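You operate a simulated robot arm through the tools that you are given. There is no shell and no other tool.

Carry out the task below with a simulated two-armed robot. There is one attempt and no reset: what you move stays moved.

TASK
Home the track, zero the counter and run it in for one lap.
Fine: mode knob to HOME and start, then to RUN and start; press the stop button when it stands.

It is judged by the outcome, as a careful person would: the job done as asked, and still so three seconds after it is handed in. It fails if anything else is knocked over, pushed out of place, dropped, spilled or broken.

THE ROBOT
Two 7-joint arms with two-finger grippers on one trunk that stands fixed in place. Base frame: the origin is at the foot of the trunk, x ahead of it, y to its left, z up. Readings come in mm, degrees, newtons and seconds.
The left shoulder is at [24, 219, 1280], the right one opposite. With the tool pointing down near the work surface each hand reaches from about 100 to 760 mm from the base axis, measured 20 degrees to its own side. Payload 2.2 kg a hand.
The TCP of each hand is the grasp point between the finger pads, 19 mm short of the fingertips. In the tool frame z runs along the fingers and y along their closing line. The gripper opens to 116 mm. The gripper's body begins 70 mm behind the TCP.
Orientation is that of the tool frame in the base frame, as a unit quaternion [x, y, z, w]. With the fingers straight down and closing along the base's y, the tool's x points along the base's -x, its y along +y and its z along -z.

THE INTERFACE
- The arms move only by the tool apply_moves. It takes "left_increments", "right_increments" or both (then of equal length, played together; a hand with none holds still); each is text: rows parted by semicolons, each of 7 numbers parted by spaces: the closure in counts, from 0 (fully open) to 255 (shut), then the shift along the tool's x, y, z in units of 40 mm (1.0 is 40 mm), then the turn, a rotation vector about the tool's x, y, z in units of 6 degrees (1.0 is 6 degrees). In form: hand x y z ax ay az; .... A call has 1 to 20 rows; each row shifts and turns the commanded pose from where the row before left it, along the tool's axes as they then stand. A call with a number of a shift or a turn outside -1 to 1 is refused whole. Each row takes 0.2 s and may step no farther than 50 mm and 8.6 degrees from the row before; otherwise, or with a gripper value out of range, the whole call is refused. A pose out of reach is approached as far as the arm can. The call stops where the force on the tool passes 40 N (or 10 N more than at its start, if that is more) or the arm is blocked; 0.2 s more then pass. The fingers move at their own pace and stop on an object; they squeeze with about 33 N. The grip force told is the motor's: it shows also when the fingers shut on nothing. Time passes only in rows, and 0.2 s behind the last, so rows that do not move let the fingers close. The reply holds the time, the measured pose of the TCP, the force on the tool along the base axes, the opening and the grip force, in the units named above and with some noise, with the torque about the TCP (base axes, N m) and any sound that the robot's microphone picked up.
- Cameras (640 x 400 px; columns grow to the right, rows downward): "scene" is now at [130.7, 40.1, 1504.1]; the picture's right is [0.37, -0.93, 0.00], its down [-0.11, -0.04, -0.99] and it looks along [0.92, 0.37, -0.11] (base axes); focal length 214 px, centre (320, 200). "left" rides on the left gripper at [69, 15, -97] in its tool frame; the picture's right is [-0.22, 0.98, 0.00], its down [-0.76, -0.17, -0.63] and it looks along [-0.62, -0.14, 0.77] (tool axes); focal length 251 px, centre (320, 200). "right" rides on the right gripper at [69, -15, -97] in its tool frame; the picture's right is [0.21, 0.98, 0.00], its down [-0.76, 0.17, -0.63] and it looks along [-0.62, 0.13, 0.78] (tool axes); focal length 251 px, centre (320, 200). There is no depth. A picture from a camera that has moved, and an enlarged one, comes with that camera's place and axes in the base frame and with its lens. The place of the scene camera against the robot may be out by one fixed shift of up to 12 mm in any direction.
- get_image(camera): a new picture of that camera. The clock stands still meanwhile.
- slide_trunk(by): slides the trunk up (or, below 0, down) by that many mm; the arms and the scene camera ride with it, the base frame stays. It gives what a move gives, with no picture.
- head_to(pan, tilt): turns the head with the scene camera to pan (to the left, within 80 degrees either way) and tilt (down, from -29 to 69), counted from straight ahead of the robot. It gives what a move gives.
- inspect(camera, box): a new picture of the part [left, top, right, bottom] of that camera's present view, enlarged. The clock stands still meanwhile.
- finish_job(): hands the job in; it is judged then, once.

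Nothing tells you positions but the pictures and the camera data. Unless the task says otherwise, let go and move clear before handing in.

The tools are called after "Emit:" by a JSON object that holds its "api" and its "payload". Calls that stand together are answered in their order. apply_moves: Moves the arms, as the interface text tells. Its arguments: {"type":"object","properties":{"left_increments":{"type":"string"},"right_increments":{"type":"string"}},"required":[]} The other tools are called the same way: slide_trunk (by) slides the trunk up or down; head_to (pan, tilt) turns the head that bears the scene camera; get_image (camera) takes a picture; inspect (camera, box) takes an enlarged picture of a part of a camera's view; finish_job () hands the job in.

At the start:

```text
clock: 0.0
left_ee_pos: [386.3, 559.1, 1477.0]
left_orientation: [-0.001, 1.0, 0.0, 0.0]
left_force: [-0.2, -0.2, 0.0]
left_wrist_torque: [-0.02, 0.01, 0.02]
left_opening: 115.9
left_grasp_force: 0.0
right_ee_pos: [328.2, 33.2, 1532.3]
right_orientation: [0.0, 1.0, 0.0, 0.0]
right_force: [0.3, 0.3, 0.1]
right_wrist_torque: [-0.03, 0.0, -0.01]
right_opening: 115.8
right_grasp_force: 0.1
trunk travel left (down, up): [-425.0, 65.0]
head pan, tilt: [21.9, 6.3]
```

scene: 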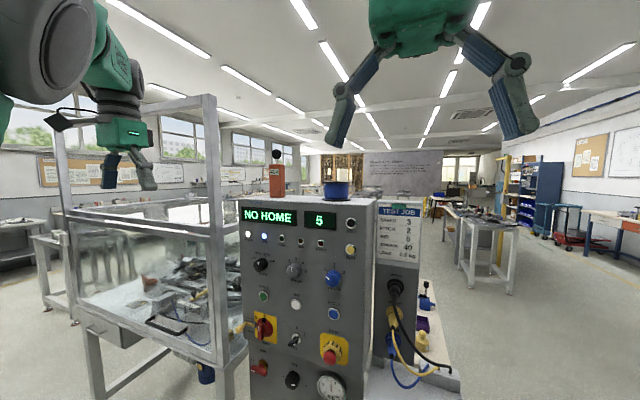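
right: 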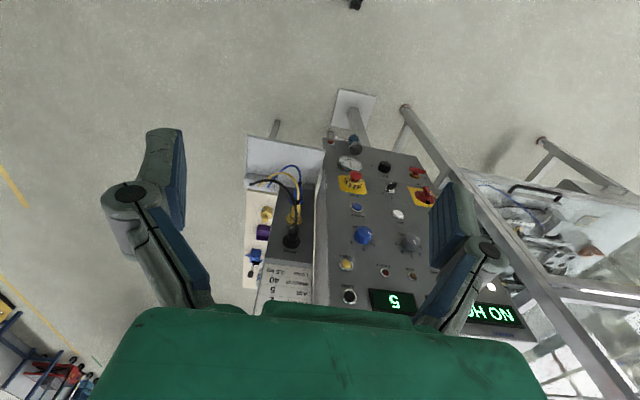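
left: 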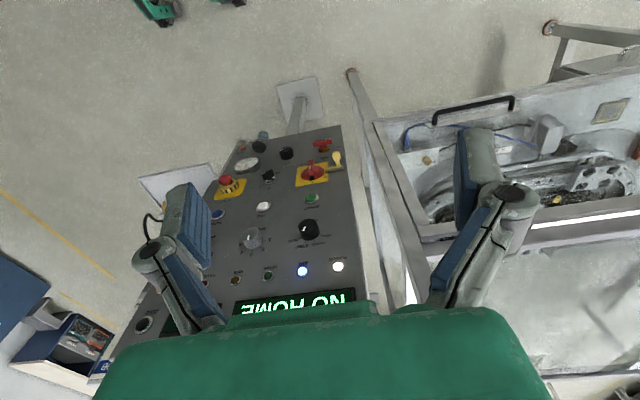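

I see a grey control panel with knobs, buttons, a "NO HOME" display and a counter showing 5. First I'll take enlarged views to read the labels.

Emit:
{"api": "inspect", "payload": {"camera": "scene", "box": [230, 190, 390, 290]}}

Emit:
{"api": "inspect", "payload": {"camera": "scene", "box": [230, 290, 390, 400]}}

Emit:
{"api": "inspect", "payload": {"camera": "scene", "box": [360, 190, 480, 400]}}

Emit:
{"api": "inspect", "payload": {"camera": "left", "box": [120, 110, 380, 320]}}

Emit:
{"api": "inspect", "payload": {"camera": "right", "box": [240, 110, 540, 330]}}

```text
4.00 times, centred on (310, 240) of scene
camera zoom: at [130.7, 40.1, 1504.1], right [0.37, -0.93, 0.0], down [-0.11, -0.04, -0.99], along [0.92, 0.37, -0.11], focal length 858 px, centre (360, 40)
```

zoom: 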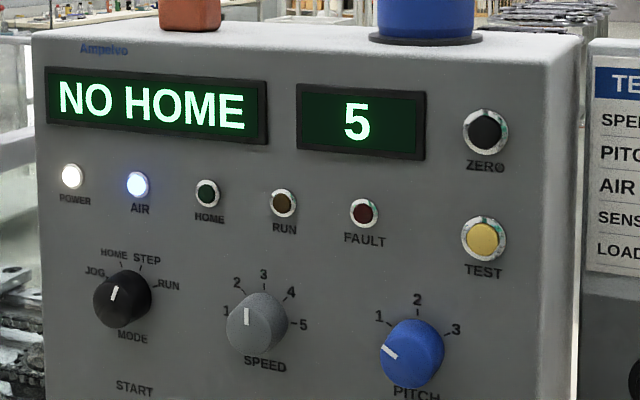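

```text
3.64 times, centred on (310, 345) of scene
camera zoom: at [130.7, 40.1, 1504.1], right [0.37, -0.93, 0.0], down [-0.11, -0.04, -0.99], along [0.92, 0.37, -0.11], focal length 780 px, centre (356, -327)
```

zoom: 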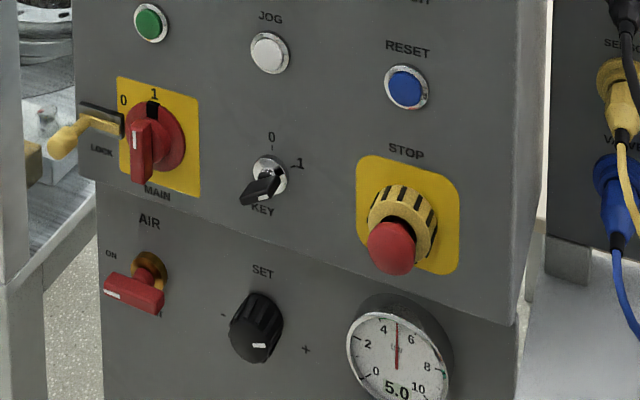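

```text
1.90 times, centred on (420, 295) of scene
camera zoom: at [130.7, 40.1, 1504.1], right [0.37, -0.93, 0.0], down [-0.11, -0.04, -0.99], along [0.92, 0.37, -0.11], focal length 408 px, centre (130, 19)
```

zoom: 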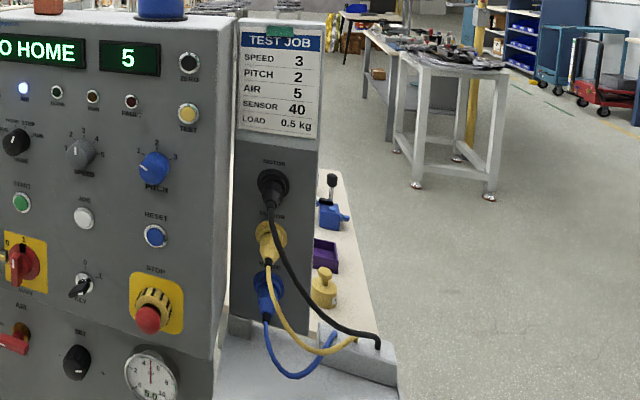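

```text
1.90 times, centred on (250, 215) of left
camera zoom: at [315.8, 574.6, 1573.0], right [0.22, 0.98, 0.0], down [0.76, -0.17, 0.63], along [0.62, -0.14, -0.77], focal length 479 px, centre (453, 171)
```

zoom: 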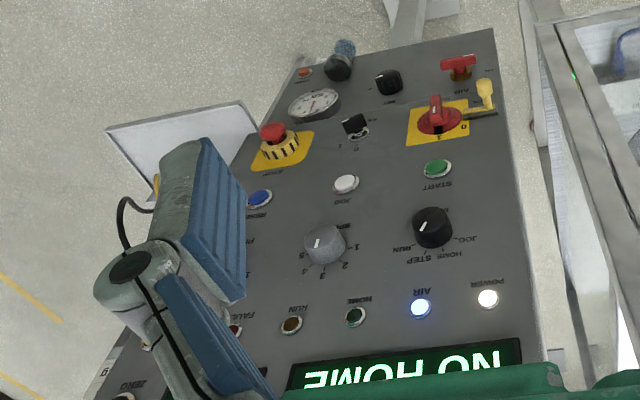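

```text
1.82 times, centred on (390, 220) of right
camera zoom: at [259.1, 19.3, 1629.0], right [-0.21, 0.98, 0.0], down [0.76, 0.17, 0.63], along [0.62, 0.13, -0.78], focal length 457 px, centre (193, 164)
```

zoom: 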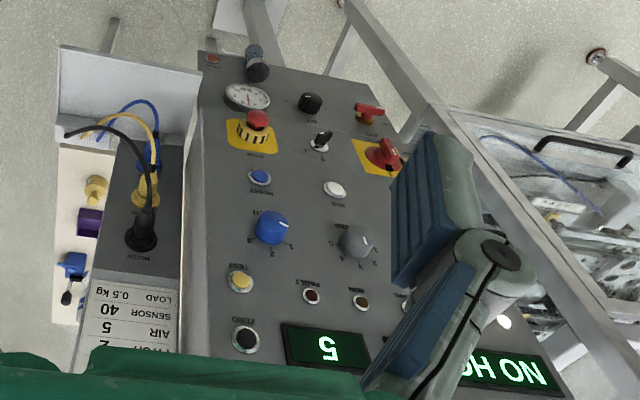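

The panel has MODE (JOG/HOME/STEP/RUN), START, ZERO, and a STOP mushroom. I'll turn the head for a fuller look at the panel and the caged track before moving the arms.

Emit:
{"api": "head_to", "payload": {"pan": 25, "tilt": 28}}

Emit:
{"api": "get_image", "payload": {"camera": "scene"}}

Emit:
{"api": "inspect", "payload": {"camera": "scene", "box": [220, 80, 400, 192]}}

Emit:
{"api": "inspect", "payload": {"camera": "scene", "box": [220, 190, 400, 302]}}

Emit:
{"api": "inspect", "payload": {"camera": "scene", "box": [0, 60, 260, 300]}}

Emit:
{"api": "inspect", "payload": {"camera": "left", "box": [360, 60, 640, 240]}}

```text
clock: 0.8
left_ee_pos: [383.0, 558.3, 1477.8]
left_orientation: [0.0, 1.0, 0.0, 0.001]
left_force: [-0.7, 0.9, -0.9]
left_wrist_torque: [0.01, -0.03, 0.0]
left_opening: 115.9
left_grasp_force: 0.1
right_ee_pos: [324.2, 31.9, 1534.3]
right_orientation: [0.0, 1.0, 0.0, 0.001]
right_force: [0.4, 0.6, 0.5]
right_wrist_torque: [-0.04, -0.01, 0.02]
right_opening: 116.1
right_grasp_force: 0.0
trunk travel left (down, up): [-425.0, 65.0]
head pan, tilt: [25.0, 28.0]
```

```text
taken
camera scene: at [127.6, 44.6, 1469.1], right [0.42, -0.91, 0.0], down [-0.43, -0.2, -0.88], along [0.8, 0.37, -0.47], focal length 214 px, centre (320, 200)
```

scene: 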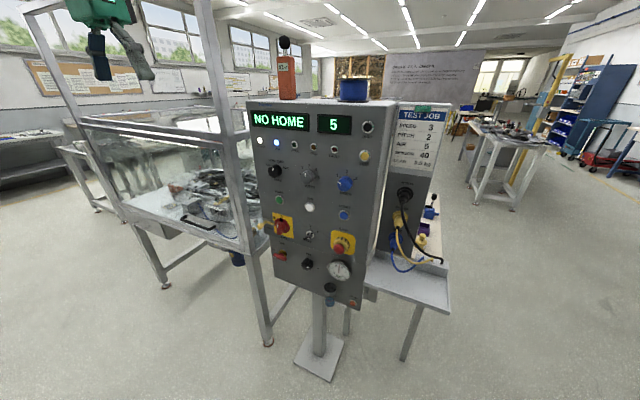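

```text
3.56 times, centred on (310, 136) of scene
camera zoom: at [127.6, 44.6, 1469.1], right [0.42, -0.91, 0.0], down [-0.43, -0.2, -0.88], along [0.8, 0.37, -0.47], focal length 763 px, centre (356, 428)
```

zoom: 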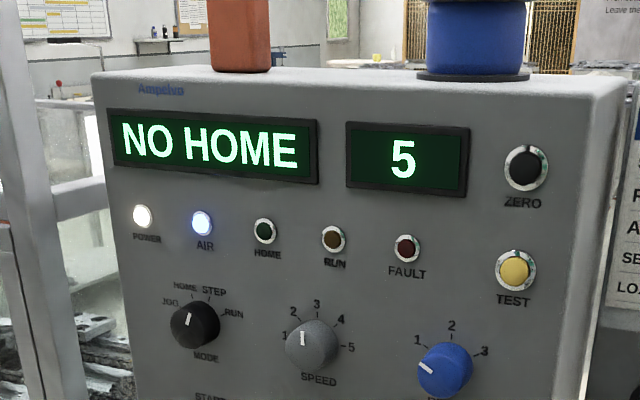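

```text
3.56 times, centred on (310, 246) of scene
camera zoom: at [127.6, 44.6, 1469.1], right [0.42, -0.91, 0.0], down [-0.43, -0.2, -0.88], along [0.8, 0.37, -0.47], focal length 763 px, centre (356, 36)
```

zoom: 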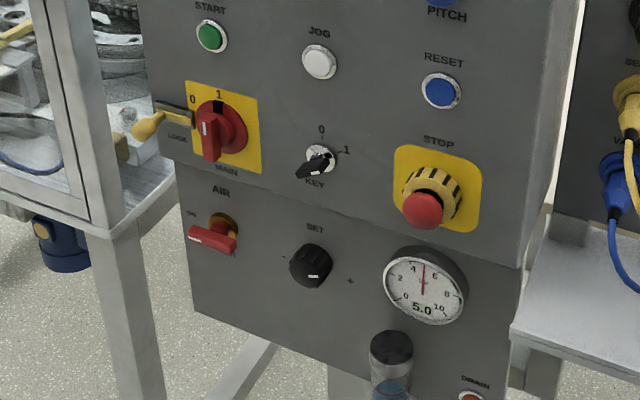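

```text
1.67 times, centred on (130, 180) of scene
camera zoom: at [127.6, 44.6, 1469.1], right [0.42, -0.91, 0.0], down [-0.43, -0.2, -0.88], along [0.8, 0.37, -0.47], focal length 358 px, centre (637, 233)
```

zoom: 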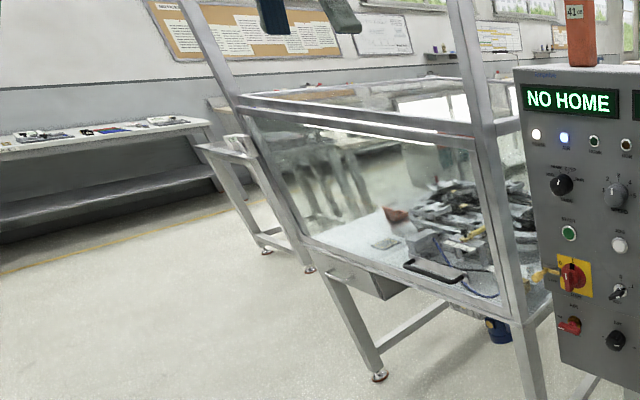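

```text
2.22 times, centred on (500, 150) of left
camera zoom: at [312.5, 573.1, 1574.4], right [0.22, 0.98, 0.0], down [0.76, -0.17, 0.63], along [0.62, -0.14, -0.77], focal length 559 px, centre (-80, 311)
```

zoom: 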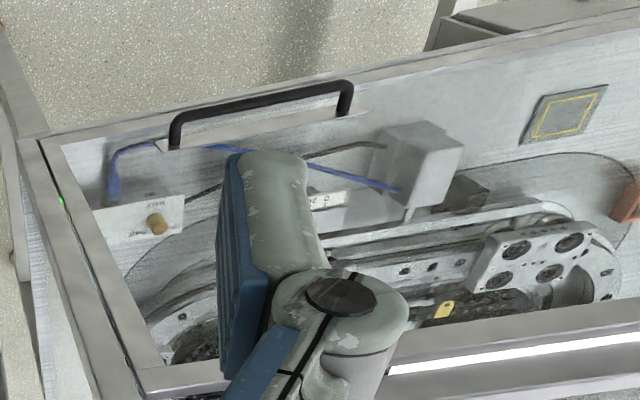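

The panel face looks vertical at about x≈690. I take MODE to be at about [y 470, z 1217], START [469, 1099], ZERO [173, 1378] and STOP [222, 988]. I'll swing the left hand to point forward in front of MODE, staying well back from the panel, and look closer.

Emit:
{"api": "apply_moves", "payload": {"left_increments": "0 -0.2 0 0.4 0 -1 0; 0 -0.157 0 0.419 0 -1 0; 0 -0.113 0 0.433 0 -1 0; 0 -0.066 0 0.442 0 -1 0; 0 -0.02 0 0.447 0 -1 0; 0 0.027 0 0.446 0 -1 0; 0 0.073 0 0.442 0 -1 0; 0 0.119 0 0.431 0 -1 0; 0 0.163 0 0.417 0 -1 0; 0 0.206 0 0.397 0 -1 0; 0 0.246 0 0.373 0 -1 0; 0 0.285 0 0.346 0 -1 0; 0 0.318 0 0.314 0 -1 0; 0 0.349 0 0.279 0 -1 0; 0 0.377 0 0.241 0 -1 0"}}

Emit:
{"api": "get_image", "payload": {"camera": "left"}}

Emit:
{"api": "get_image", "payload": {"camera": "scene"}}

```text
clock: 4.0
left_ee_pos: [504.8, 559.7, 1235.4]
left_orientation: [0.0, 0.707, 0.0, 0.708]
left_force: [-1.5, -0.1, 0.0]
left_wrist_torque: [0.02, 0.0, -0.01]
left_opening: 116.0
left_grasp_force: 0.1
right_ee_pos: [325.9, 34.2, 1532.3]
right_orientation: [0.0, 1.0, -0.001, 0.0]
right_force: [-0.5, -0.2, -1.1]
right_wrist_torque: [0.01, 0.0, -0.02]
right_opening: 116.3
right_grasp_force: 0.0
trunk travel left (down, up): [-425.0, 65.0]
head pan, tilt: [25.0, 28.0]
```

```text
taken
camera left: at [407.1, 574.8, 1166.9], right [0.0, 0.98, 0.21], down [-0.63, -0.17, 0.76], along [0.77, -0.14, 0.62], focal length 251 px, centre (320, 200)
```

left: 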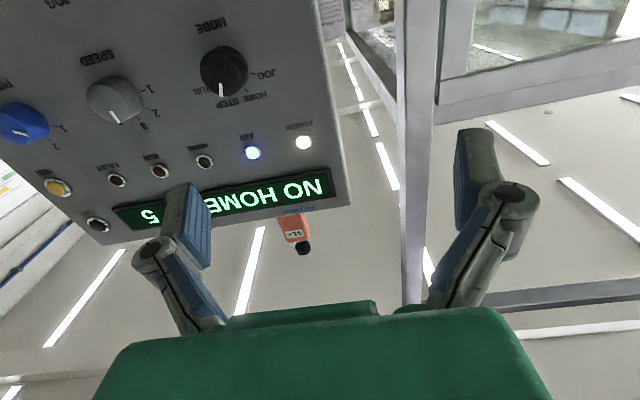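

```text
taken
camera scene: at [129.3, 47.2, 1468.7], right [0.42, -0.91, 0.0], down [-0.43, -0.2, -0.88], along [0.8, 0.37, -0.47], focal length 214 px, centre (320, 200)
```

scene: 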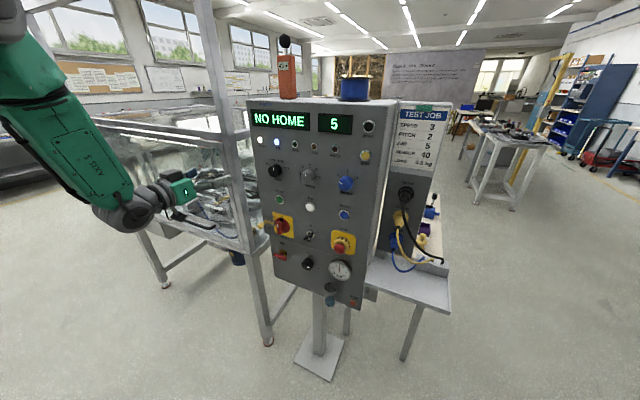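

The left hand now points forward with its camera below, so its picture is upside down. I'll enlarge the MODE knob.

Emit:
{"api": "inspect", "payload": {"camera": "left", "box": [180, 10, 300, 110]}}

Emit:
{"api": "inspect", "payload": {"camera": "left", "box": [0, 0, 340, 260]}}

Emit:
{"api": "inspect", "payload": {"camera": "scene", "box": [255, 150, 325, 210]}}

```text
4.00 times, centred on (240, 60) of left
camera zoom: at [407.1, 574.8, 1166.9], right [0.0, 0.98, 0.21], down [-0.63, -0.17, 0.76], along [0.77, -0.14, 0.62], focal length 1006 px, centre (640, 760)
```

zoom: 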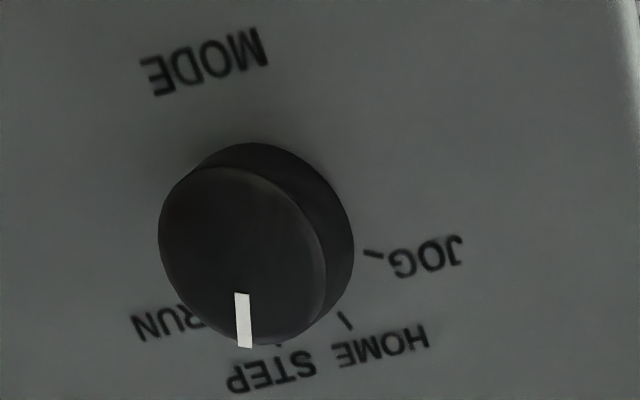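

```text
1.54 times, centred on (170, 130) of left
camera zoom: at [407.1, 574.8, 1166.9], right [0.0, 0.98, 0.21], down [-0.63, -0.17, 0.76], along [0.77, -0.14, 0.62], focal length 387 px, centre (551, 308)
```

zoom: 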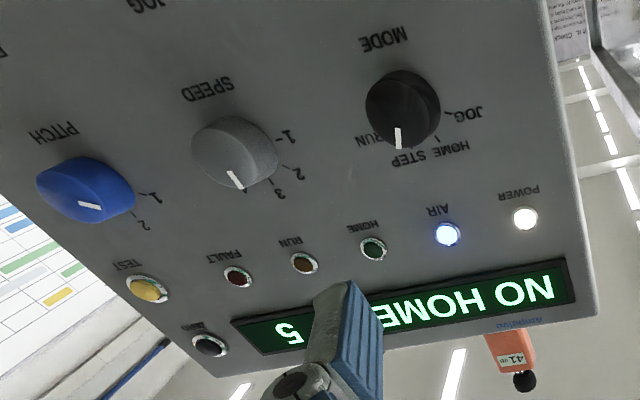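

```text
6.67 times, centred on (290, 180) of scene
camera zoom: at [129.3, 47.2, 1468.7], right [0.42, -0.91, 0.0], down [-0.43, -0.2, -0.88], along [0.8, 0.37, -0.47], focal length 1430 px, centre (520, 333)
```

zoom: 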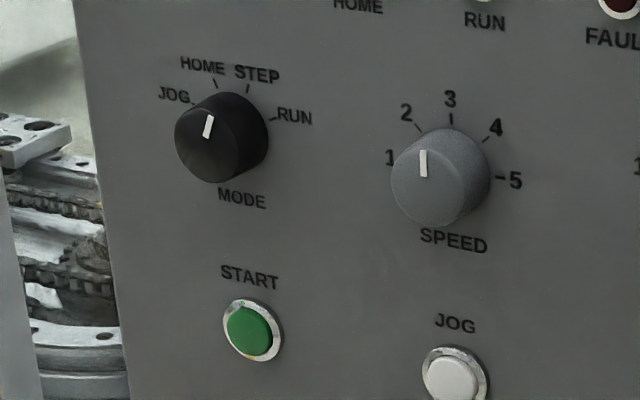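

The MODE pointer stands at STEP, so HOME is one click (about 40°) anticlockwise and RUN is two clicks clockwise of HOME. The knob axis is at about y 469, z 1204, with its face at x≈667. I'll line up at a standoff with the fingers partly closed, then check.

Emit:
{"api": "apply_moves", "payload": {"left_increments": "60 0.2 -0.566 0.59 0 0 0; 100 0.2 -0.566 0.59 0 0 0; 100 0.2 -0.566 0.59 0 0 0; 100 0.2 -0.566 0.59 0 0 0; 100 0 0 0 0 0 0"}}

Emit:
{"api": "get_image", "payload": {"camera": "left"}}

Emit:
{"api": "inspect", "payload": {"camera": "scene", "box": [200, 120, 360, 220]}}

Emit:
{"api": "get_image", "payload": {"camera": "right"}}

Emit:
{"api": "apply_moves", "payload": {"left_increments": "100 0 0 0 0 0 0"}}

Emit:
{"api": "apply_moves", "payload": {"left_increments": "100 0 0 0 0 0 0"}}

```text
clock: 5.2
left_ee_pos: [598.3, 467.7, 1206.6]
left_orientation: [0.0, 0.707, 0.0, 0.707]
left_force: [0.1, 0.1, -0.4]
left_wrist_torque: [-0.02, -0.03, -0.01]
left_opening: 70.5
left_grasp_force: 0.1
right_ee_pos: [324.0, 32.7, 1533.3]
right_orientation: [0.0, 1.0, 0.0, 0.001]
right_force: [0.2, -0.1, 0.5]
right_wrist_torque: [-0.01, 0.0, -0.01]
right_opening: 116.1
right_grasp_force: 0.0
trunk travel left (down, up): [-425.0, 65.0]
head pan, tilt: [25.0, 28.0]
```

```text
taken
camera left: at [500.3, 482.6, 1137.3], right [0.0, 0.98, 0.21], down [-0.63, -0.17, 0.76], along [0.77, -0.14, 0.62], focal length 251 px, centre (320, 200)
```

left: 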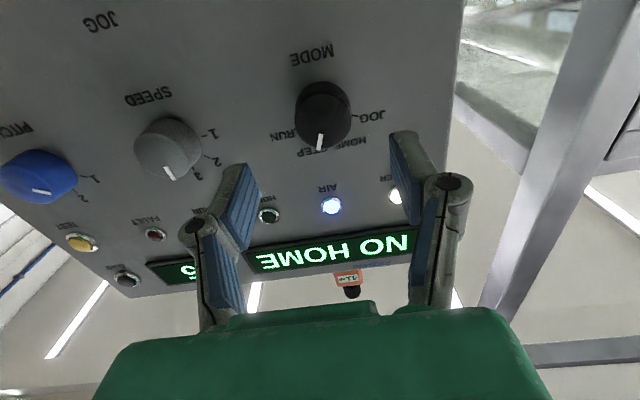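

```text
4.00 times, centred on (280, 170) of scene
camera zoom: at [128.5, 44.7, 1469.0], right [0.42, -0.91, 0.0], down [-0.43, -0.2, -0.88], along [0.8, 0.37, -0.47], focal length 858 px, centre (480, 320)
```

zoom: 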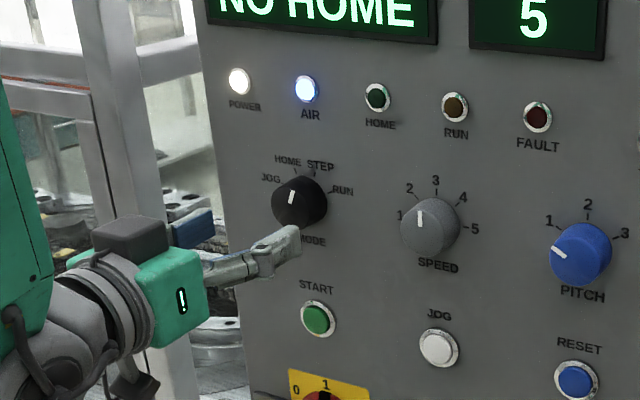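

```text
taken
camera right: at [255.6, 18.2, 1629.9], right [-0.21, 0.98, 0.0], down [0.76, 0.17, 0.63], along [0.62, 0.14, -0.77], focal length 251 px, centre (320, 200)
```

right: 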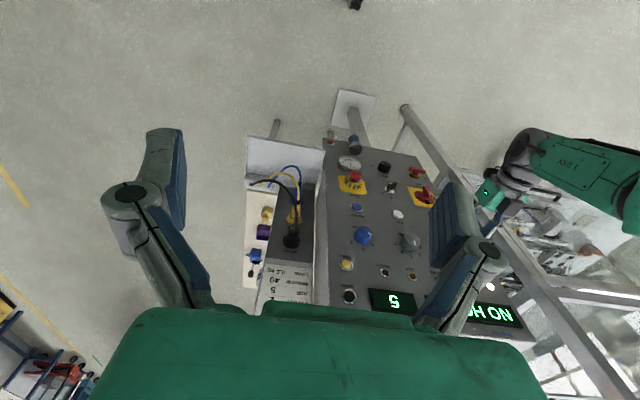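

```text
clock: 5.7
left_ee_pos: [598.1, 466.5, 1206.9]
left_orientation: [-0.001, 0.707, 0.001, 0.707]
left_force: [-0.5, 0.1, 0.0]
left_wrist_torque: [-0.01, 0.01, -0.06]
left_opening: 70.6
left_grasp_force: 0.0
right_ee_pos: [324.4, 32.3, 1533.3]
right_orientation: [0.0, 1.0, -0.001, 0.0]
right_force: [-0.5, 0.6, 0.6]
right_wrist_torque: [0.01, -0.02, 0.01]
right_opening: 116.2
right_grasp_force: 0.1
trunk travel left (down, up): [-425.0, 65.0]
head pan, tilt: [25.0, 28.0]
```

```text
clock: 6.0
left_ee_pos: [597.6, 466.3, 1206.6]
left_orientation: [0.001, 0.707, -0.001, 0.707]
left_force: [-0.3, 0.3, 0.0]
left_wrist_torque: [-0.02, 0.02, 0.03]
left_opening: 70.4
left_grasp_force: 0.0
right_ee_pos: [323.6, 31.4, 1533.4]
right_orientation: [0.0, 1.0, 0.001, 0.001]
right_force: [-0.1, 0.1, 0.5]
right_wrist_torque: [0.01, 0.01, 0.02]
right_opening: 116.3
right_grasp_force: 0.0
trunk travel left (down, up): [-425.0, 65.0]
head pan, tilt: [25.0, 28.0]
```

The hand is now roughly in line with the knob. I'll enlarge it to refine the centre.

Emit:
{"api": "inspect", "payload": {"camera": "left", "box": [270, 40, 400, 170]}}

```text
3.08 times, centred on (335, 105) of left
camera zoom: at [500.2, 482.0, 1137.7], right [0.0, 0.98, 0.22], down [-0.63, -0.17, 0.76], along [0.77, -0.14, 0.62], focal length 774 px, centre (274, 492)
```

zoom: 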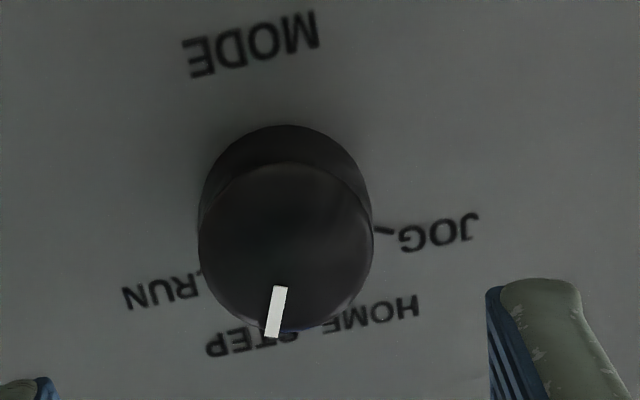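

The knob centre is y≈469.6, z≈1203.7. I'll correct by 3 mm, advance until the fingers straddle the knob, and look again.

Emit:
{"api": "apply_moves", "payload": {"left_increments": "100 0.075 0.07 0.4 0 0 0; 100 0 0 0.42 0 0 0; 100 0 0 0.42 0 0 0; 100 0 0 0.41 0 0 0; 100 0 0 0 0 0 0"}}

Emit:
{"api": "get_image", "payload": {"camera": "left"}}

Emit:
{"api": "inspect", "payload": {"camera": "scene", "box": [220, 130, 340, 210]}}

```text
clock: 7.2
left_ee_pos: [663.0, 471.4, 1204.3]
left_orientation: [0.001, 0.706, -0.001, 0.708]
left_force: [-0.6, -0.8, 0.3]
left_wrist_torque: [-0.01, 0.0, -0.02]
left_opening: 70.2
left_grasp_force: 0.1
right_ee_pos: [323.2, 32.0, 1532.7]
right_orientation: [0.001, 1.0, 0.001, 0.001]
right_force: [-0.6, 0.1, 0.3]
right_wrist_torque: [0.0, -0.03, -0.02]
right_opening: 115.9
right_grasp_force: 0.0
trunk travel left (down, up): [-425.0, 65.0]
head pan, tilt: [25.0, 28.0]
```

```text
taken
camera left: at [566.5, 485.4, 1133.8], right [0.0, 0.98, 0.22], down [-0.63, -0.17, 0.76], along [0.77, -0.14, 0.62], focal length 251 px, centre (320, 200)
```

left: 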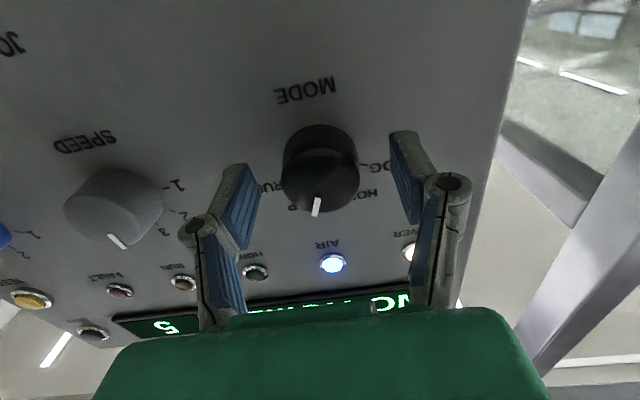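

```text
5.00 times, centred on (280, 170) of scene
camera zoom: at [128.7, 44.0, 1468.9], right [0.42, -0.91, 0.0], down [-0.43, -0.2, -0.88], along [0.8, 0.37, -0.47], focal length 1072 px, centre (520, 350)
```

zoom: 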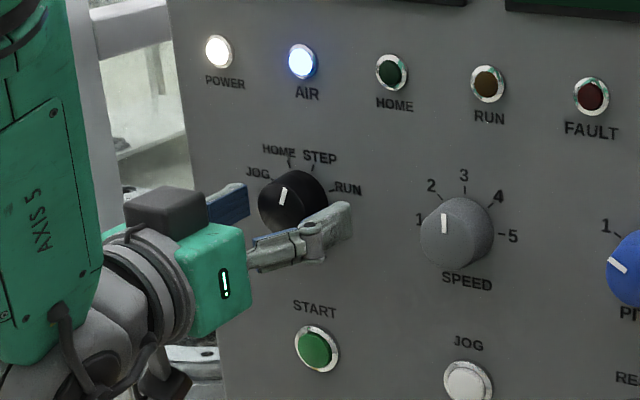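

The fingers straddle the knob and look centred. Closing the grip now.

Emit:
{"api": "apply_moves", "payload": {"left_increments": "255 0 0 0 0 0 0; 255 0 0 0 0 0 0; 255 0 0 0 0 0 0"}}

Emit:
{"api": "inspect", "payload": {"camera": "left", "box": [200, 80, 440, 240]}}

```text
clock: 8.1
left_ee_pos: [663.4, 469.9, 1201.7]
left_orientation: [0.0, 0.706, 0.001, 0.708]
left_force: [-3.9, -0.3, 0.7]
left_wrist_torque: [0.03, -0.18, -0.18]
left_opening: 41.5
left_grasp_force: 45.3
right_ee_pos: [323.2, 30.8, 1533.8]
right_orientation: [0.0, 1.0, 0.001, 0.0]
right_force: [-0.6, 0.0, -0.1]
right_wrist_torque: [0.0, -0.03, 0.02]
right_opening: 115.9
right_grasp_force: 0.1
trunk travel left (down, up): [-425.0, 65.0]
head pan, tilt: [25.0, 28.0]
```

```text
2.50 times, centred on (320, 160) of left
camera zoom: at [566.2, 485.2, 1134.0], right [0.0, 0.98, 0.22], down [-0.63, -0.17, 0.76], along [0.77, -0.14, 0.62], focal length 629 px, centre (320, 300)
```

zoom: 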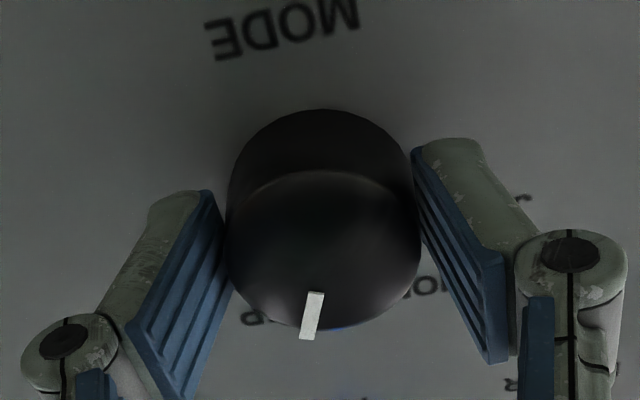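

Gripped at 41.5 mm. Turning anticlockwise 40° toward HOME.

Emit:
{"api": "apply_moves", "payload": {"left_increments": "255 0 0 0 0 0 -0.95; 255 0 0 0 0 0 -0.95; 255 0 0 0 0 0 -0.95; 255 0 0 0 0 0 -0.95; 255 0 0 0 0 0 -0.95; 255 0 0 0 0 0 -0.95; 255 0 0 0 0 0 -0.95; 255 0 0 0 0 0 0"}}

Emit:
{"api": "get_image", "payload": {"camera": "left"}}

Emit:
{"api": "inspect", "payload": {"camera": "scene", "box": [220, 100, 400, 212]}}

```text
clock: 9.8
left_ee_pos: [663.4, 467.1, 1203.7]
left_orientation: [-0.24, 0.665, -0.242, 0.665]
left_force: [-4.0, -6.5, -2.3]
left_wrist_torque: [-0.02, -0.39, 0.33]
left_opening: 41.4
left_grasp_force: 44.6
right_ee_pos: [324.1, 30.8, 1533.6]
right_orientation: [0.0, 1.0, 0.001, 0.001]
right_force: [-0.4, 0.1, 0.1]
right_wrist_torque: [0.01, 0.02, 0.0]
right_opening: 115.9
right_grasp_force: 0.1
trunk travel left (down, up): [-425.0, 65.0]
head pan, tilt: [25.0, 28.0]
```

```text
taken
camera left: at [566.1, 436.1, 1140.9], right [0.0, 0.89, -0.46], down [-0.63, 0.36, 0.69], along [0.77, 0.29, 0.56], focal length 251 px, centre (320, 200)
```

left: 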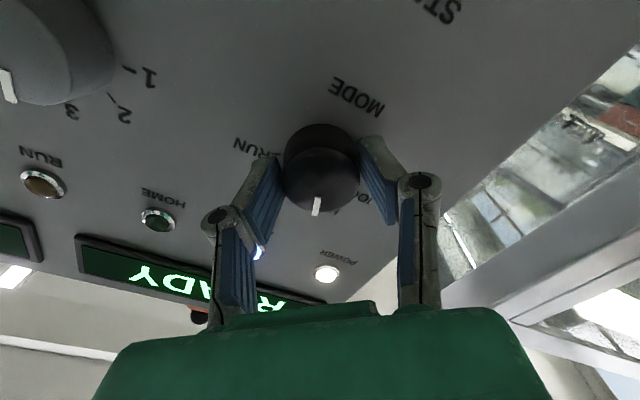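

```text
3.56 times, centred on (310, 156) of scene
camera zoom: at [128.2, 41.7, 1469.0], right [0.42, -0.91, 0.0], down [-0.43, -0.2, -0.88], along [0.8, 0.37, -0.47], focal length 763 px, centre (356, 356)
```

zoom: 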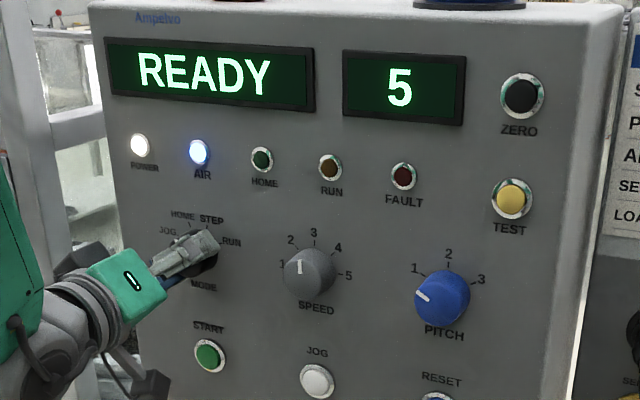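

The display now reads READY, so the knob appears to be at HOME. I'll release, back off and verify.

Emit:
{"api": "apply_moves", "payload": {"left_increments": "100 0 0 0 0 0 0; 100 0 0 0 0 0 0; 100 0 0 -0.6 0 0 0; 100 0 0 -0.7 0 0 0; 100 0 0 -0.7 0 0 0; 100 0 0 0 0 0 0"}}

Emit:
{"api": "inspect", "payload": {"camera": "left", "box": [220, 20, 420, 160]}}

Emit:
{"api": "inspect", "payload": {"camera": "scene", "box": [240, 100, 340, 212]}}

Emit:
{"api": "get_image", "payload": {"camera": "left"}}

```text
clock: 11.2
left_ee_pos: [584.4, 471.0, 1202.3]
left_orientation: [-0.241, 0.664, -0.242, 0.665]
left_force: [0.6, -0.1, 0.0]
left_wrist_torque: [0.04, -0.02, -0.01]
left_opening: 70.7
left_grasp_force: 0.0
right_ee_pos: [324.7, 31.7, 1532.1]
right_orientation: [0.0, 1.0, 0.0, 0.0]
right_force: [1.1, -0.6, -0.2]
right_wrist_torque: [0.01, -0.02, 0.0]
right_opening: 115.9
right_grasp_force: 0.1
trunk travel left (down, up): [-425.0, 65.0]
head pan, tilt: [25.0, 28.0]
```

```text
2.86 times, centred on (320, 90) of left
camera zoom: at [486.0, 438.1, 1140.0], right [0.0, 0.89, -0.46], down [-0.63, 0.36, 0.69], along [0.77, 0.29, 0.56], focal length 718 px, centre (320, 514)
```

zoom: 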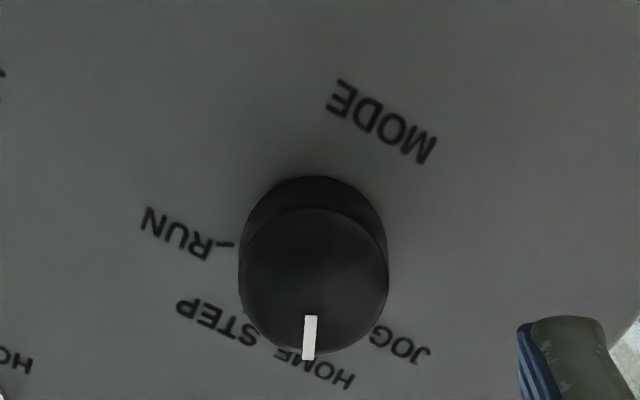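

```text
3.57 times, centred on (290, 156) of scene
camera zoom: at [128.6, 44.7, 1468.9], right [0.42, -0.91, 0.0], down [-0.43, -0.2, -0.88], along [0.8, 0.37, -0.47], focal length 766 px, centre (427, 357)
```

zoom: 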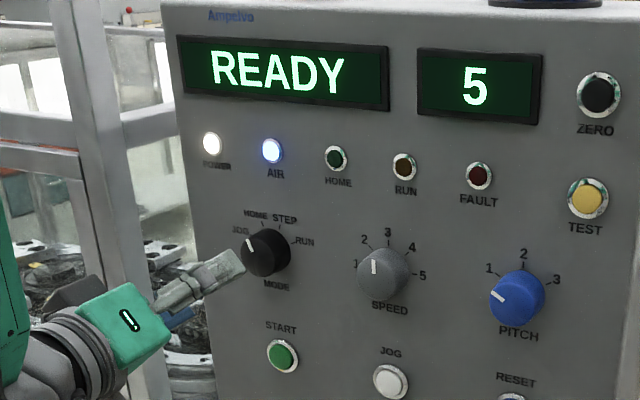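

```text
taken
camera left: at [486.0, 438.1, 1140.0], right [0.0, 0.89, -0.46], down [-0.63, 0.36, 0.69], along [0.77, 0.29, 0.56], focal length 251 px, centre (320, 200)
```

left: 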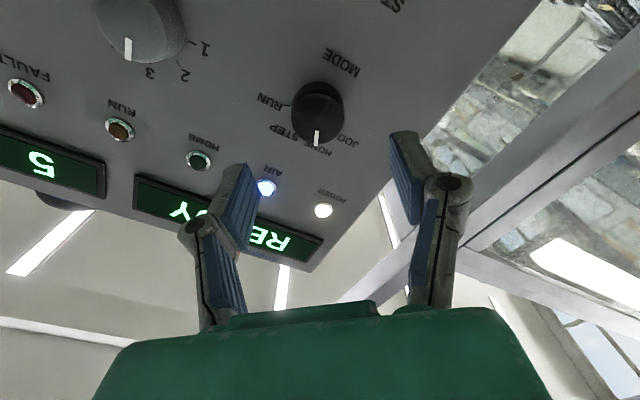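

MODE is at HOME and the display says READY. I'll unroll the hand, close the fingers, and drop in front of START.

Emit:
{"api": "apply_moves", "payload": {"left_increments": "150 0 0 0 0 0 0.95; 200 0 0 0 0 0 0.95; 255 0 0 0 0 0 0.95; 255 0 0 0 0 0 0.95; 255 0 0 0 0 0 0.95; 255 0 0 0 0 0 0.95; 255 0 0 0 0 0 0.95; 255 0.85 0 0 0 0 0; 255 0.85 0 0 0 0 0; 255 0.85 0 0 0 0 0; 255 0 0 0 0 0 0"}}

Emit:
{"api": "get_image", "payload": {"camera": "left"}}

Emit:
{"api": "apply_moves", "payload": {"left_increments": "255 0 0 0 0 0 0"}}

Emit:
{"api": "inspect", "payload": {"camera": "left", "box": [240, 40, 400, 180]}}

```text
clock: 13.7
left_ee_pos: [584.3, 468.6, 1101.3]
left_orientation: [0.0, 0.707, 0.0, 0.708]
left_force: [0.1, 0.0, -0.3]
left_wrist_torque: [0.02, -0.01, 0.01]
left_opening: 0.0
left_grasp_force: 28.7
right_ee_pos: [325.3, 30.9, 1533.0]
right_orientation: [0.0, 1.0, 0.001, 0.001]
right_force: [1.2, -0.3, -0.5]
right_wrist_torque: [0.0, -0.01, 0.01]
right_opening: 115.7
right_grasp_force: 0.1
trunk travel left (down, up): [-425.0, 65.0]
head pan, tilt: [25.0, 28.0]
```

```text
taken
camera left: at [486.4, 483.3, 1032.5], right [0.0, 0.98, 0.22], down [-0.63, -0.17, 0.76], along [0.77, -0.14, 0.62], focal length 251 px, centre (320, 200)
```

left: 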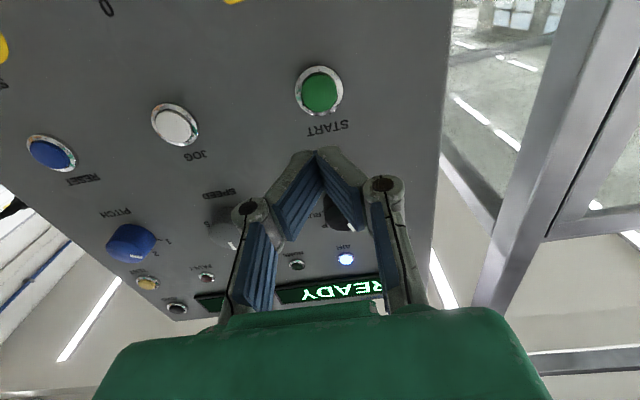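

```text
clock: 14.1
left_ee_pos: [584.9, 467.8, 1101.5]
left_orientation: [0.001, 0.707, 0.0, 0.707]
left_force: [0.2, -0.6, -0.3]
left_wrist_torque: [0.04, -0.02, 0.01]
left_opening: 0.0
left_grasp_force: 28.5
right_ee_pos: [324.6, 30.7, 1532.7]
right_orientation: [0.0, 1.0, 0.001, 0.0]
right_force: [0.9, -0.6, 0.2]
right_wrist_torque: [0.01, -0.01, 0.01]
right_opening: 116.1
right_grasp_force: 0.1
trunk travel left (down, up): [-425.0, 65.0]
head pan, tilt: [25.0, 28.0]
```

```text
2.86 times, centred on (320, 110) of left
camera zoom: at [486.8, 483.6, 1032.4], right [0.0, 0.98, 0.22], down [-0.63, -0.17, 0.76], along [0.77, -0.14, 0.62], focal length 718 px, centre (320, 457)
```

zoom: 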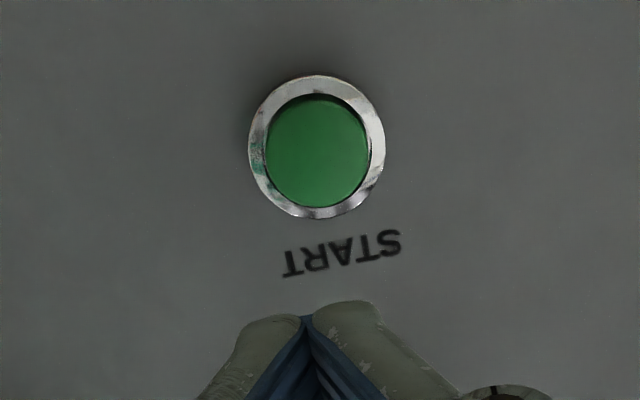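

START's centre is at about y 469.6, z 1089. I'll shift down 12 mm and approach to just short of the button.

Emit:
{"api": "apply_moves", "payload": {"left_increments": "255 0.31 0.03 0.5 0 0 0; 255 0 0 0.8 0 0 0; 255 0 0 0.5 0 0 0; 255 0 0 0 0 0 0"}}

Emit:
{"api": "get_image", "payload": {"camera": "left"}}

Emit:
{"api": "inspect", "payload": {"camera": "scene", "box": [240, 160, 320, 240]}}

```text
clock: 15.1
left_ee_pos: [656.4, 471.4, 1089.1]
left_orientation: [0.0, 0.706, 0.001, 0.708]
left_force: [-1.2, -0.1, -0.3]
left_wrist_torque: [0.02, 0.01, 0.01]
left_opening: 0.0
left_grasp_force: 28.5
right_ee_pos: [324.6, 31.0, 1533.3]
right_orientation: [0.0, 1.0, 0.001, 0.001]
right_force: [0.0, 0.4, 0.1]
right_wrist_torque: [-0.04, 0.02, 0.0]
right_opening: 116.3
right_grasp_force: 0.1
trunk travel left (down, up): [-425.0, 65.0]
head pan, tilt: [25.0, 28.0]
```

```text
taken
camera left: at [558.8, 485.9, 1020.6], right [0.0, 0.98, 0.22], down [-0.63, -0.17, 0.76], along [0.77, -0.14, 0.62], focal length 251 px, centre (320, 200)
```

left: 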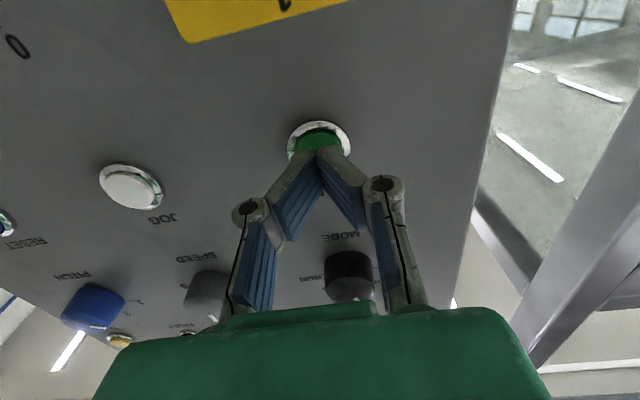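

```text
5.00 times, centred on (280, 200) of scene
camera zoom: at [128.8, 44.0, 1468.9], right [0.42, -0.91, 0.0], down [-0.43, -0.2, -0.88], along [0.8, 0.37, -0.47], focal length 1072 px, centre (520, 200)
```

zoom: 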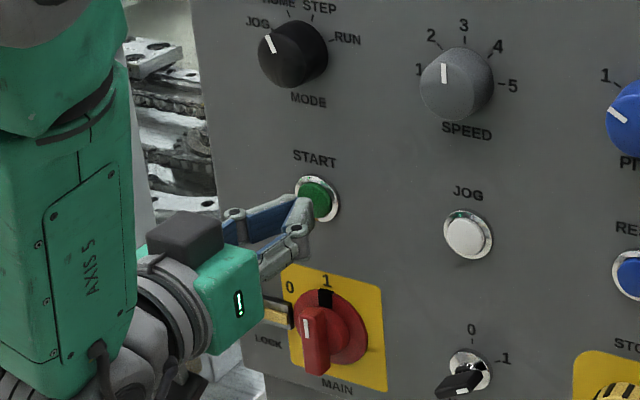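

Well aligned. Pressing START in 2 mm steps.

Emit:
{"api": "apply_moves", "payload": {"left_increments": "255 0 0 0.08 0 0 0; 255 0 0 0.06 0 0 0; 255 0 0 0.05 0 0 0; 255 0 0 0.05 0 0 0"}}

Emit:
{"api": "inspect", "payload": {"camera": "scene", "box": [240, 100, 400, 220]}}

```text
clock: 16.1
left_ee_pos: [665.6, 470.8, 1088.9]
left_orientation: [0.0, 0.706, 0.001, 0.708]
left_force: [-0.2, -0.8, -0.3]
left_wrist_torque: [0.0, -0.03, 0.02]
left_opening: 0.0
left_grasp_force: 28.6
right_ee_pos: [324.7, 32.0, 1533.1]
right_orientation: [0.0, 1.0, 0.0, 0.001]
right_force: [-0.1, 0.1, -0.4]
right_wrist_torque: [-0.01, -0.01, -0.01]
right_opening: 115.9
right_grasp_force: 0.0
trunk travel left (down, up): [-425.0, 65.0]
head pan, tilt: [25.0, 28.0]
```

```text
3.33 times, centred on (320, 160) of scene
camera zoom: at [129.1, 44.2, 1468.9], right [0.42, -0.91, 0.0], down [-0.43, -0.2, -0.88], along [0.8, 0.37, -0.47], focal length 715 px, centre (320, 333)
```

zoom: 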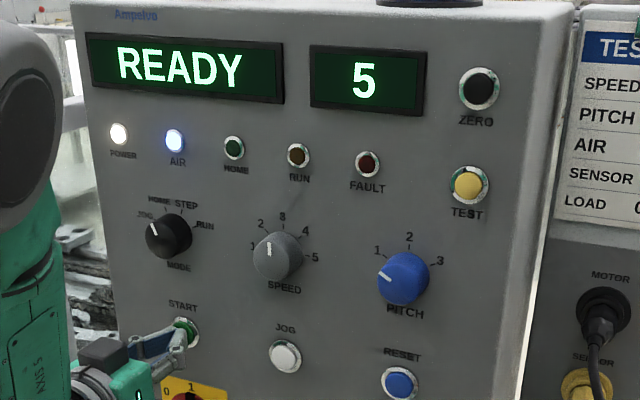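

No contact yet; continuing in small steps.

Emit:
{"api": "apply_moves", "payload": {"left_increments": "255 0 0 0.05 0 0 0; 255 0 0 0.05 0 0 0"}}

Emit:
{"api": "inspect", "payload": {"camera": "scene", "box": [240, 100, 400, 220]}}

```text
clock: 16.6
left_ee_pos: [668.8, 470.7, 1088.9]
left_orientation: [0.001, 0.706, 0.001, 0.708]
left_force: [-1.0, 0.1, 0.1]
left_wrist_torque: [0.03, -0.01, 0.0]
left_opening: 6.1
left_grasp_force: 28.6
right_ee_pos: [324.3, 31.8, 1534.4]
right_orientation: [0.0, 1.0, 0.0, 0.001]
right_force: [0.4, 0.1, 1.0]
right_wrist_torque: [0.0, -0.01, 0.02]
right_opening: 115.8
right_grasp_force: 0.1
trunk travel left (down, up): [-425.0, 65.0]
head pan, tilt: [25.0, 28.0]
```

```text
3.33 times, centred on (320, 160) of scene
camera zoom: at [128.6, 44.2, 1468.9], right [0.42, -0.91, 0.0], down [-0.43, -0.2, -0.88], along [0.8, 0.37, -0.47], focal length 715 px, centre (320, 333)
```

zoom: 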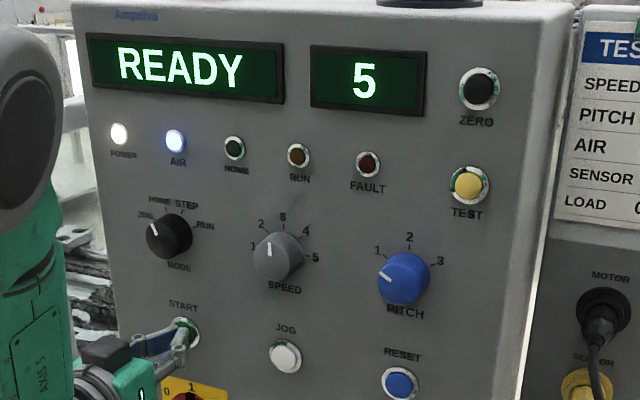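

The finger opening reads 6 mm, which is odd; checking the wrist picture.

Emit:
{"api": "inspect", "payload": {"camera": "left", "box": [240, 80, 400, 230]}}

Emit:
{"api": "inspect", "payload": {"camera": "scene", "box": [250, 180, 310, 225]}}

```text
2.67 times, centred on (320, 155) of left
camera zoom: at [571.6, 486.1, 1019.6], right [0.0, 0.98, 0.22], down [-0.63, -0.17, 0.76], along [0.77, -0.14, 0.62], focal length 670 px, centre (320, 320)
```

zoom: 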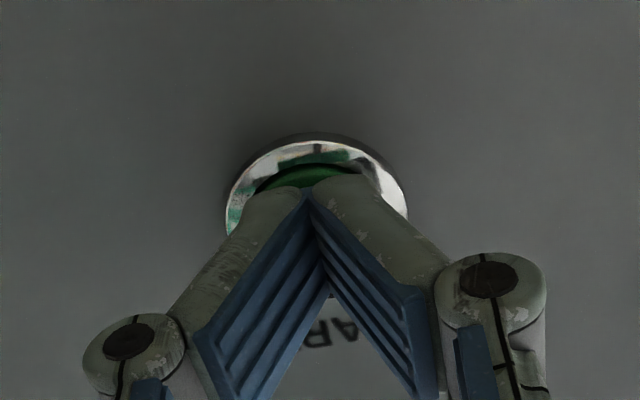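

```text
8.89 times, centred on (280, 202) of scene
camera zoom: at [128.6, 44.2, 1468.9], right [0.42, -0.91, 0.0], down [-0.43, -0.2, -0.88], along [0.8, 0.37, -0.47], focal length 1906 px, centre (676, 178)
```

zoom: 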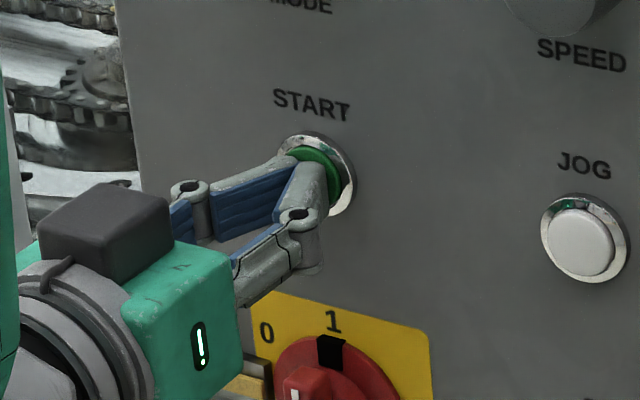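

The fingertips look right at the button face. Continuing to press.

Emit:
{"api": "apply_moves", "payload": {"left_increments": "255 0 0 0.05 0 0 0; 255 0 0 0.05 0 0 0"}}

Emit:
{"api": "inspect", "payload": {"camera": "scene", "box": [240, 100, 400, 220]}}

```text
clock: 17.2
left_ee_pos: [672.8, 471.2, 1088.6]
left_orientation: [0.0, 0.707, 0.0, 0.707]
left_force: [-5.6, -0.3, -0.9]
left_wrist_torque: [0.02, 0.01, -0.05]
left_opening: 6.0
left_grasp_force: 28.5
right_ee_pos: [323.4, 31.3, 1533.2]
right_orientation: [0.0, 1.0, 0.0, 0.001]
right_force: [0.4, -0.6, 0.1]
right_wrist_torque: [0.02, 0.05, 0.01]
right_opening: 115.9
right_grasp_force: 0.1
trunk travel left (down, up): [-425.0, 65.0]
head pan, tilt: [25.0, 28.0]
heard: click
```

```text
3.33 times, centred on (320, 160) of scene
camera zoom: at [127.5, 44.0, 1469.0], right [0.42, -0.91, 0.0], down [-0.43, -0.2, -0.88], along [0.8, 0.37, -0.47], focal length 715 px, centre (320, 333)
```

zoom: 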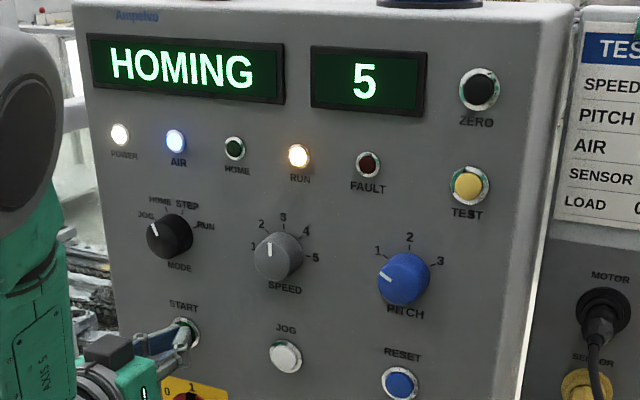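

Clicked: the display shows HOMING and the RUN lamp is lit. I'll back off the left hand, move the idle right hand out to the right for clearance, and let homing finish.

Emit:
{"api": "apply_moves", "payload": {"left_increments": "255 0 0 -0.9 0 0 0; 255 0 0 -0.9 0 0 0; 255 0 0 0 0 0 0; 255 0 0 0 0 0 0; 255 0 0 0 0 0 0; 255 0 0 0 0 0 0", "right_increments": "0 0 -0.6 0 0 0 0; 0 0 -0.6 0 0 0 0; 0 0 -0.6 0 0 0 0; 0 0 -0.6 0 0 0 0; 0 0 -0.6 0 0 0 0; 0 0 -0.6 0 0 0 0"}}

Emit:
{"api": "get_image", "payload": {"camera": "scene"}}

Emit:
{"api": "inspect", "payload": {"camera": "scene", "box": [240, 100, 400, 220]}}

Emit:
{"api": "inspect", "payload": {"camera": "scene", "box": [60, 100, 260, 260]}}

```text
clock: 18.6
left_ee_pos: [601.9, 468.5, 1090.3]
left_orientation: [0.001, 0.707, 0.001, 0.707]
left_force: [0.8, -0.9, -0.1]
left_wrist_torque: [0.03, 0.0, 0.03]
left_opening: 0.2
left_grasp_force: 28.7
right_ee_pos: [326.0, -115.8, 1531.8]
right_orientation: [0.0, 1.0, 0.001, 0.001]
right_force: [0.3, -0.7, -0.3]
right_wrist_torque: [0.02, 0.01, -0.04]
right_opening: 116.0
right_grasp_force: 0.0
trunk travel left (down, up): [-425.0, 65.0]
head pan, tilt: [25.0, 28.0]
```

```text
taken
camera scene: at [129.0, 40.5, 1469.0], right [0.42, -0.91, 0.0], down [-0.43, -0.2, -0.88], along [0.8, 0.37, -0.47], focal length 214 px, centre (320, 200)
```

scene: 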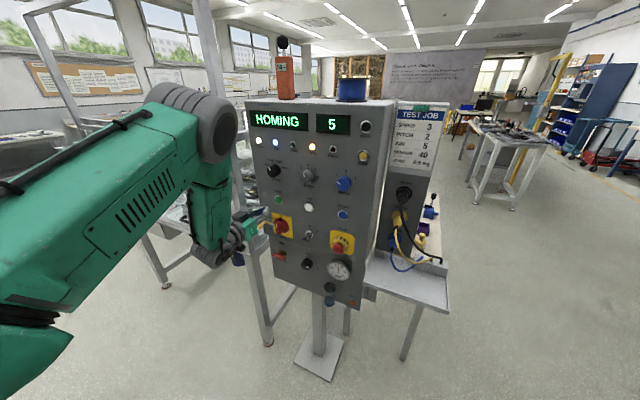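

```text
3.33 times, centred on (320, 160) of scene
camera zoom: at [129.0, 40.5, 1469.0], right [0.42, -0.91, 0.0], down [-0.43, -0.2, -0.88], along [0.8, 0.37, -0.47], focal length 715 px, centre (320, 333)
```

zoom: 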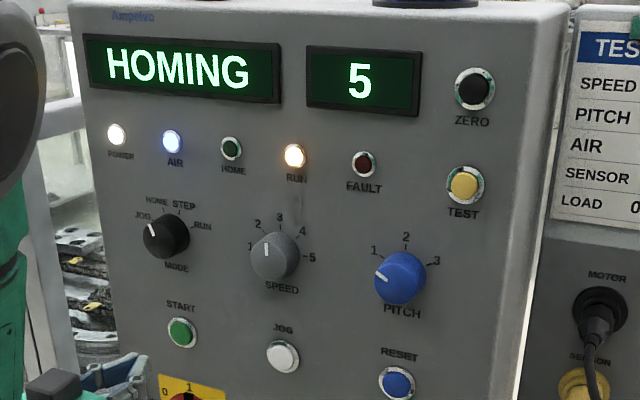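

```text
2.50 times, centred on (160, 180) of scene
camera zoom: at [129.0, 40.5, 1469.0], right [0.42, -0.91, 0.0], down [-0.43, -0.2, -0.88], along [0.8, 0.37, -0.47], focal length 536 px, centre (720, 250)
```

zoom: 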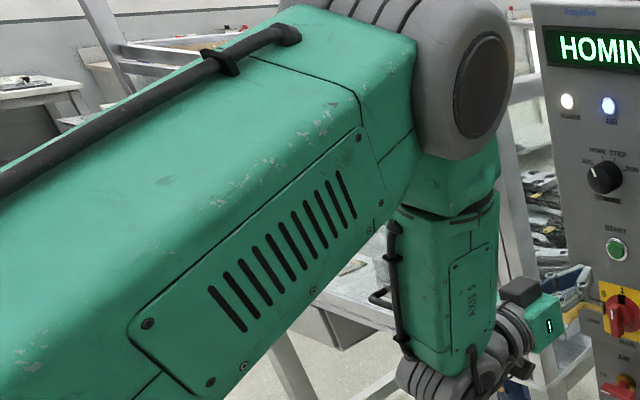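

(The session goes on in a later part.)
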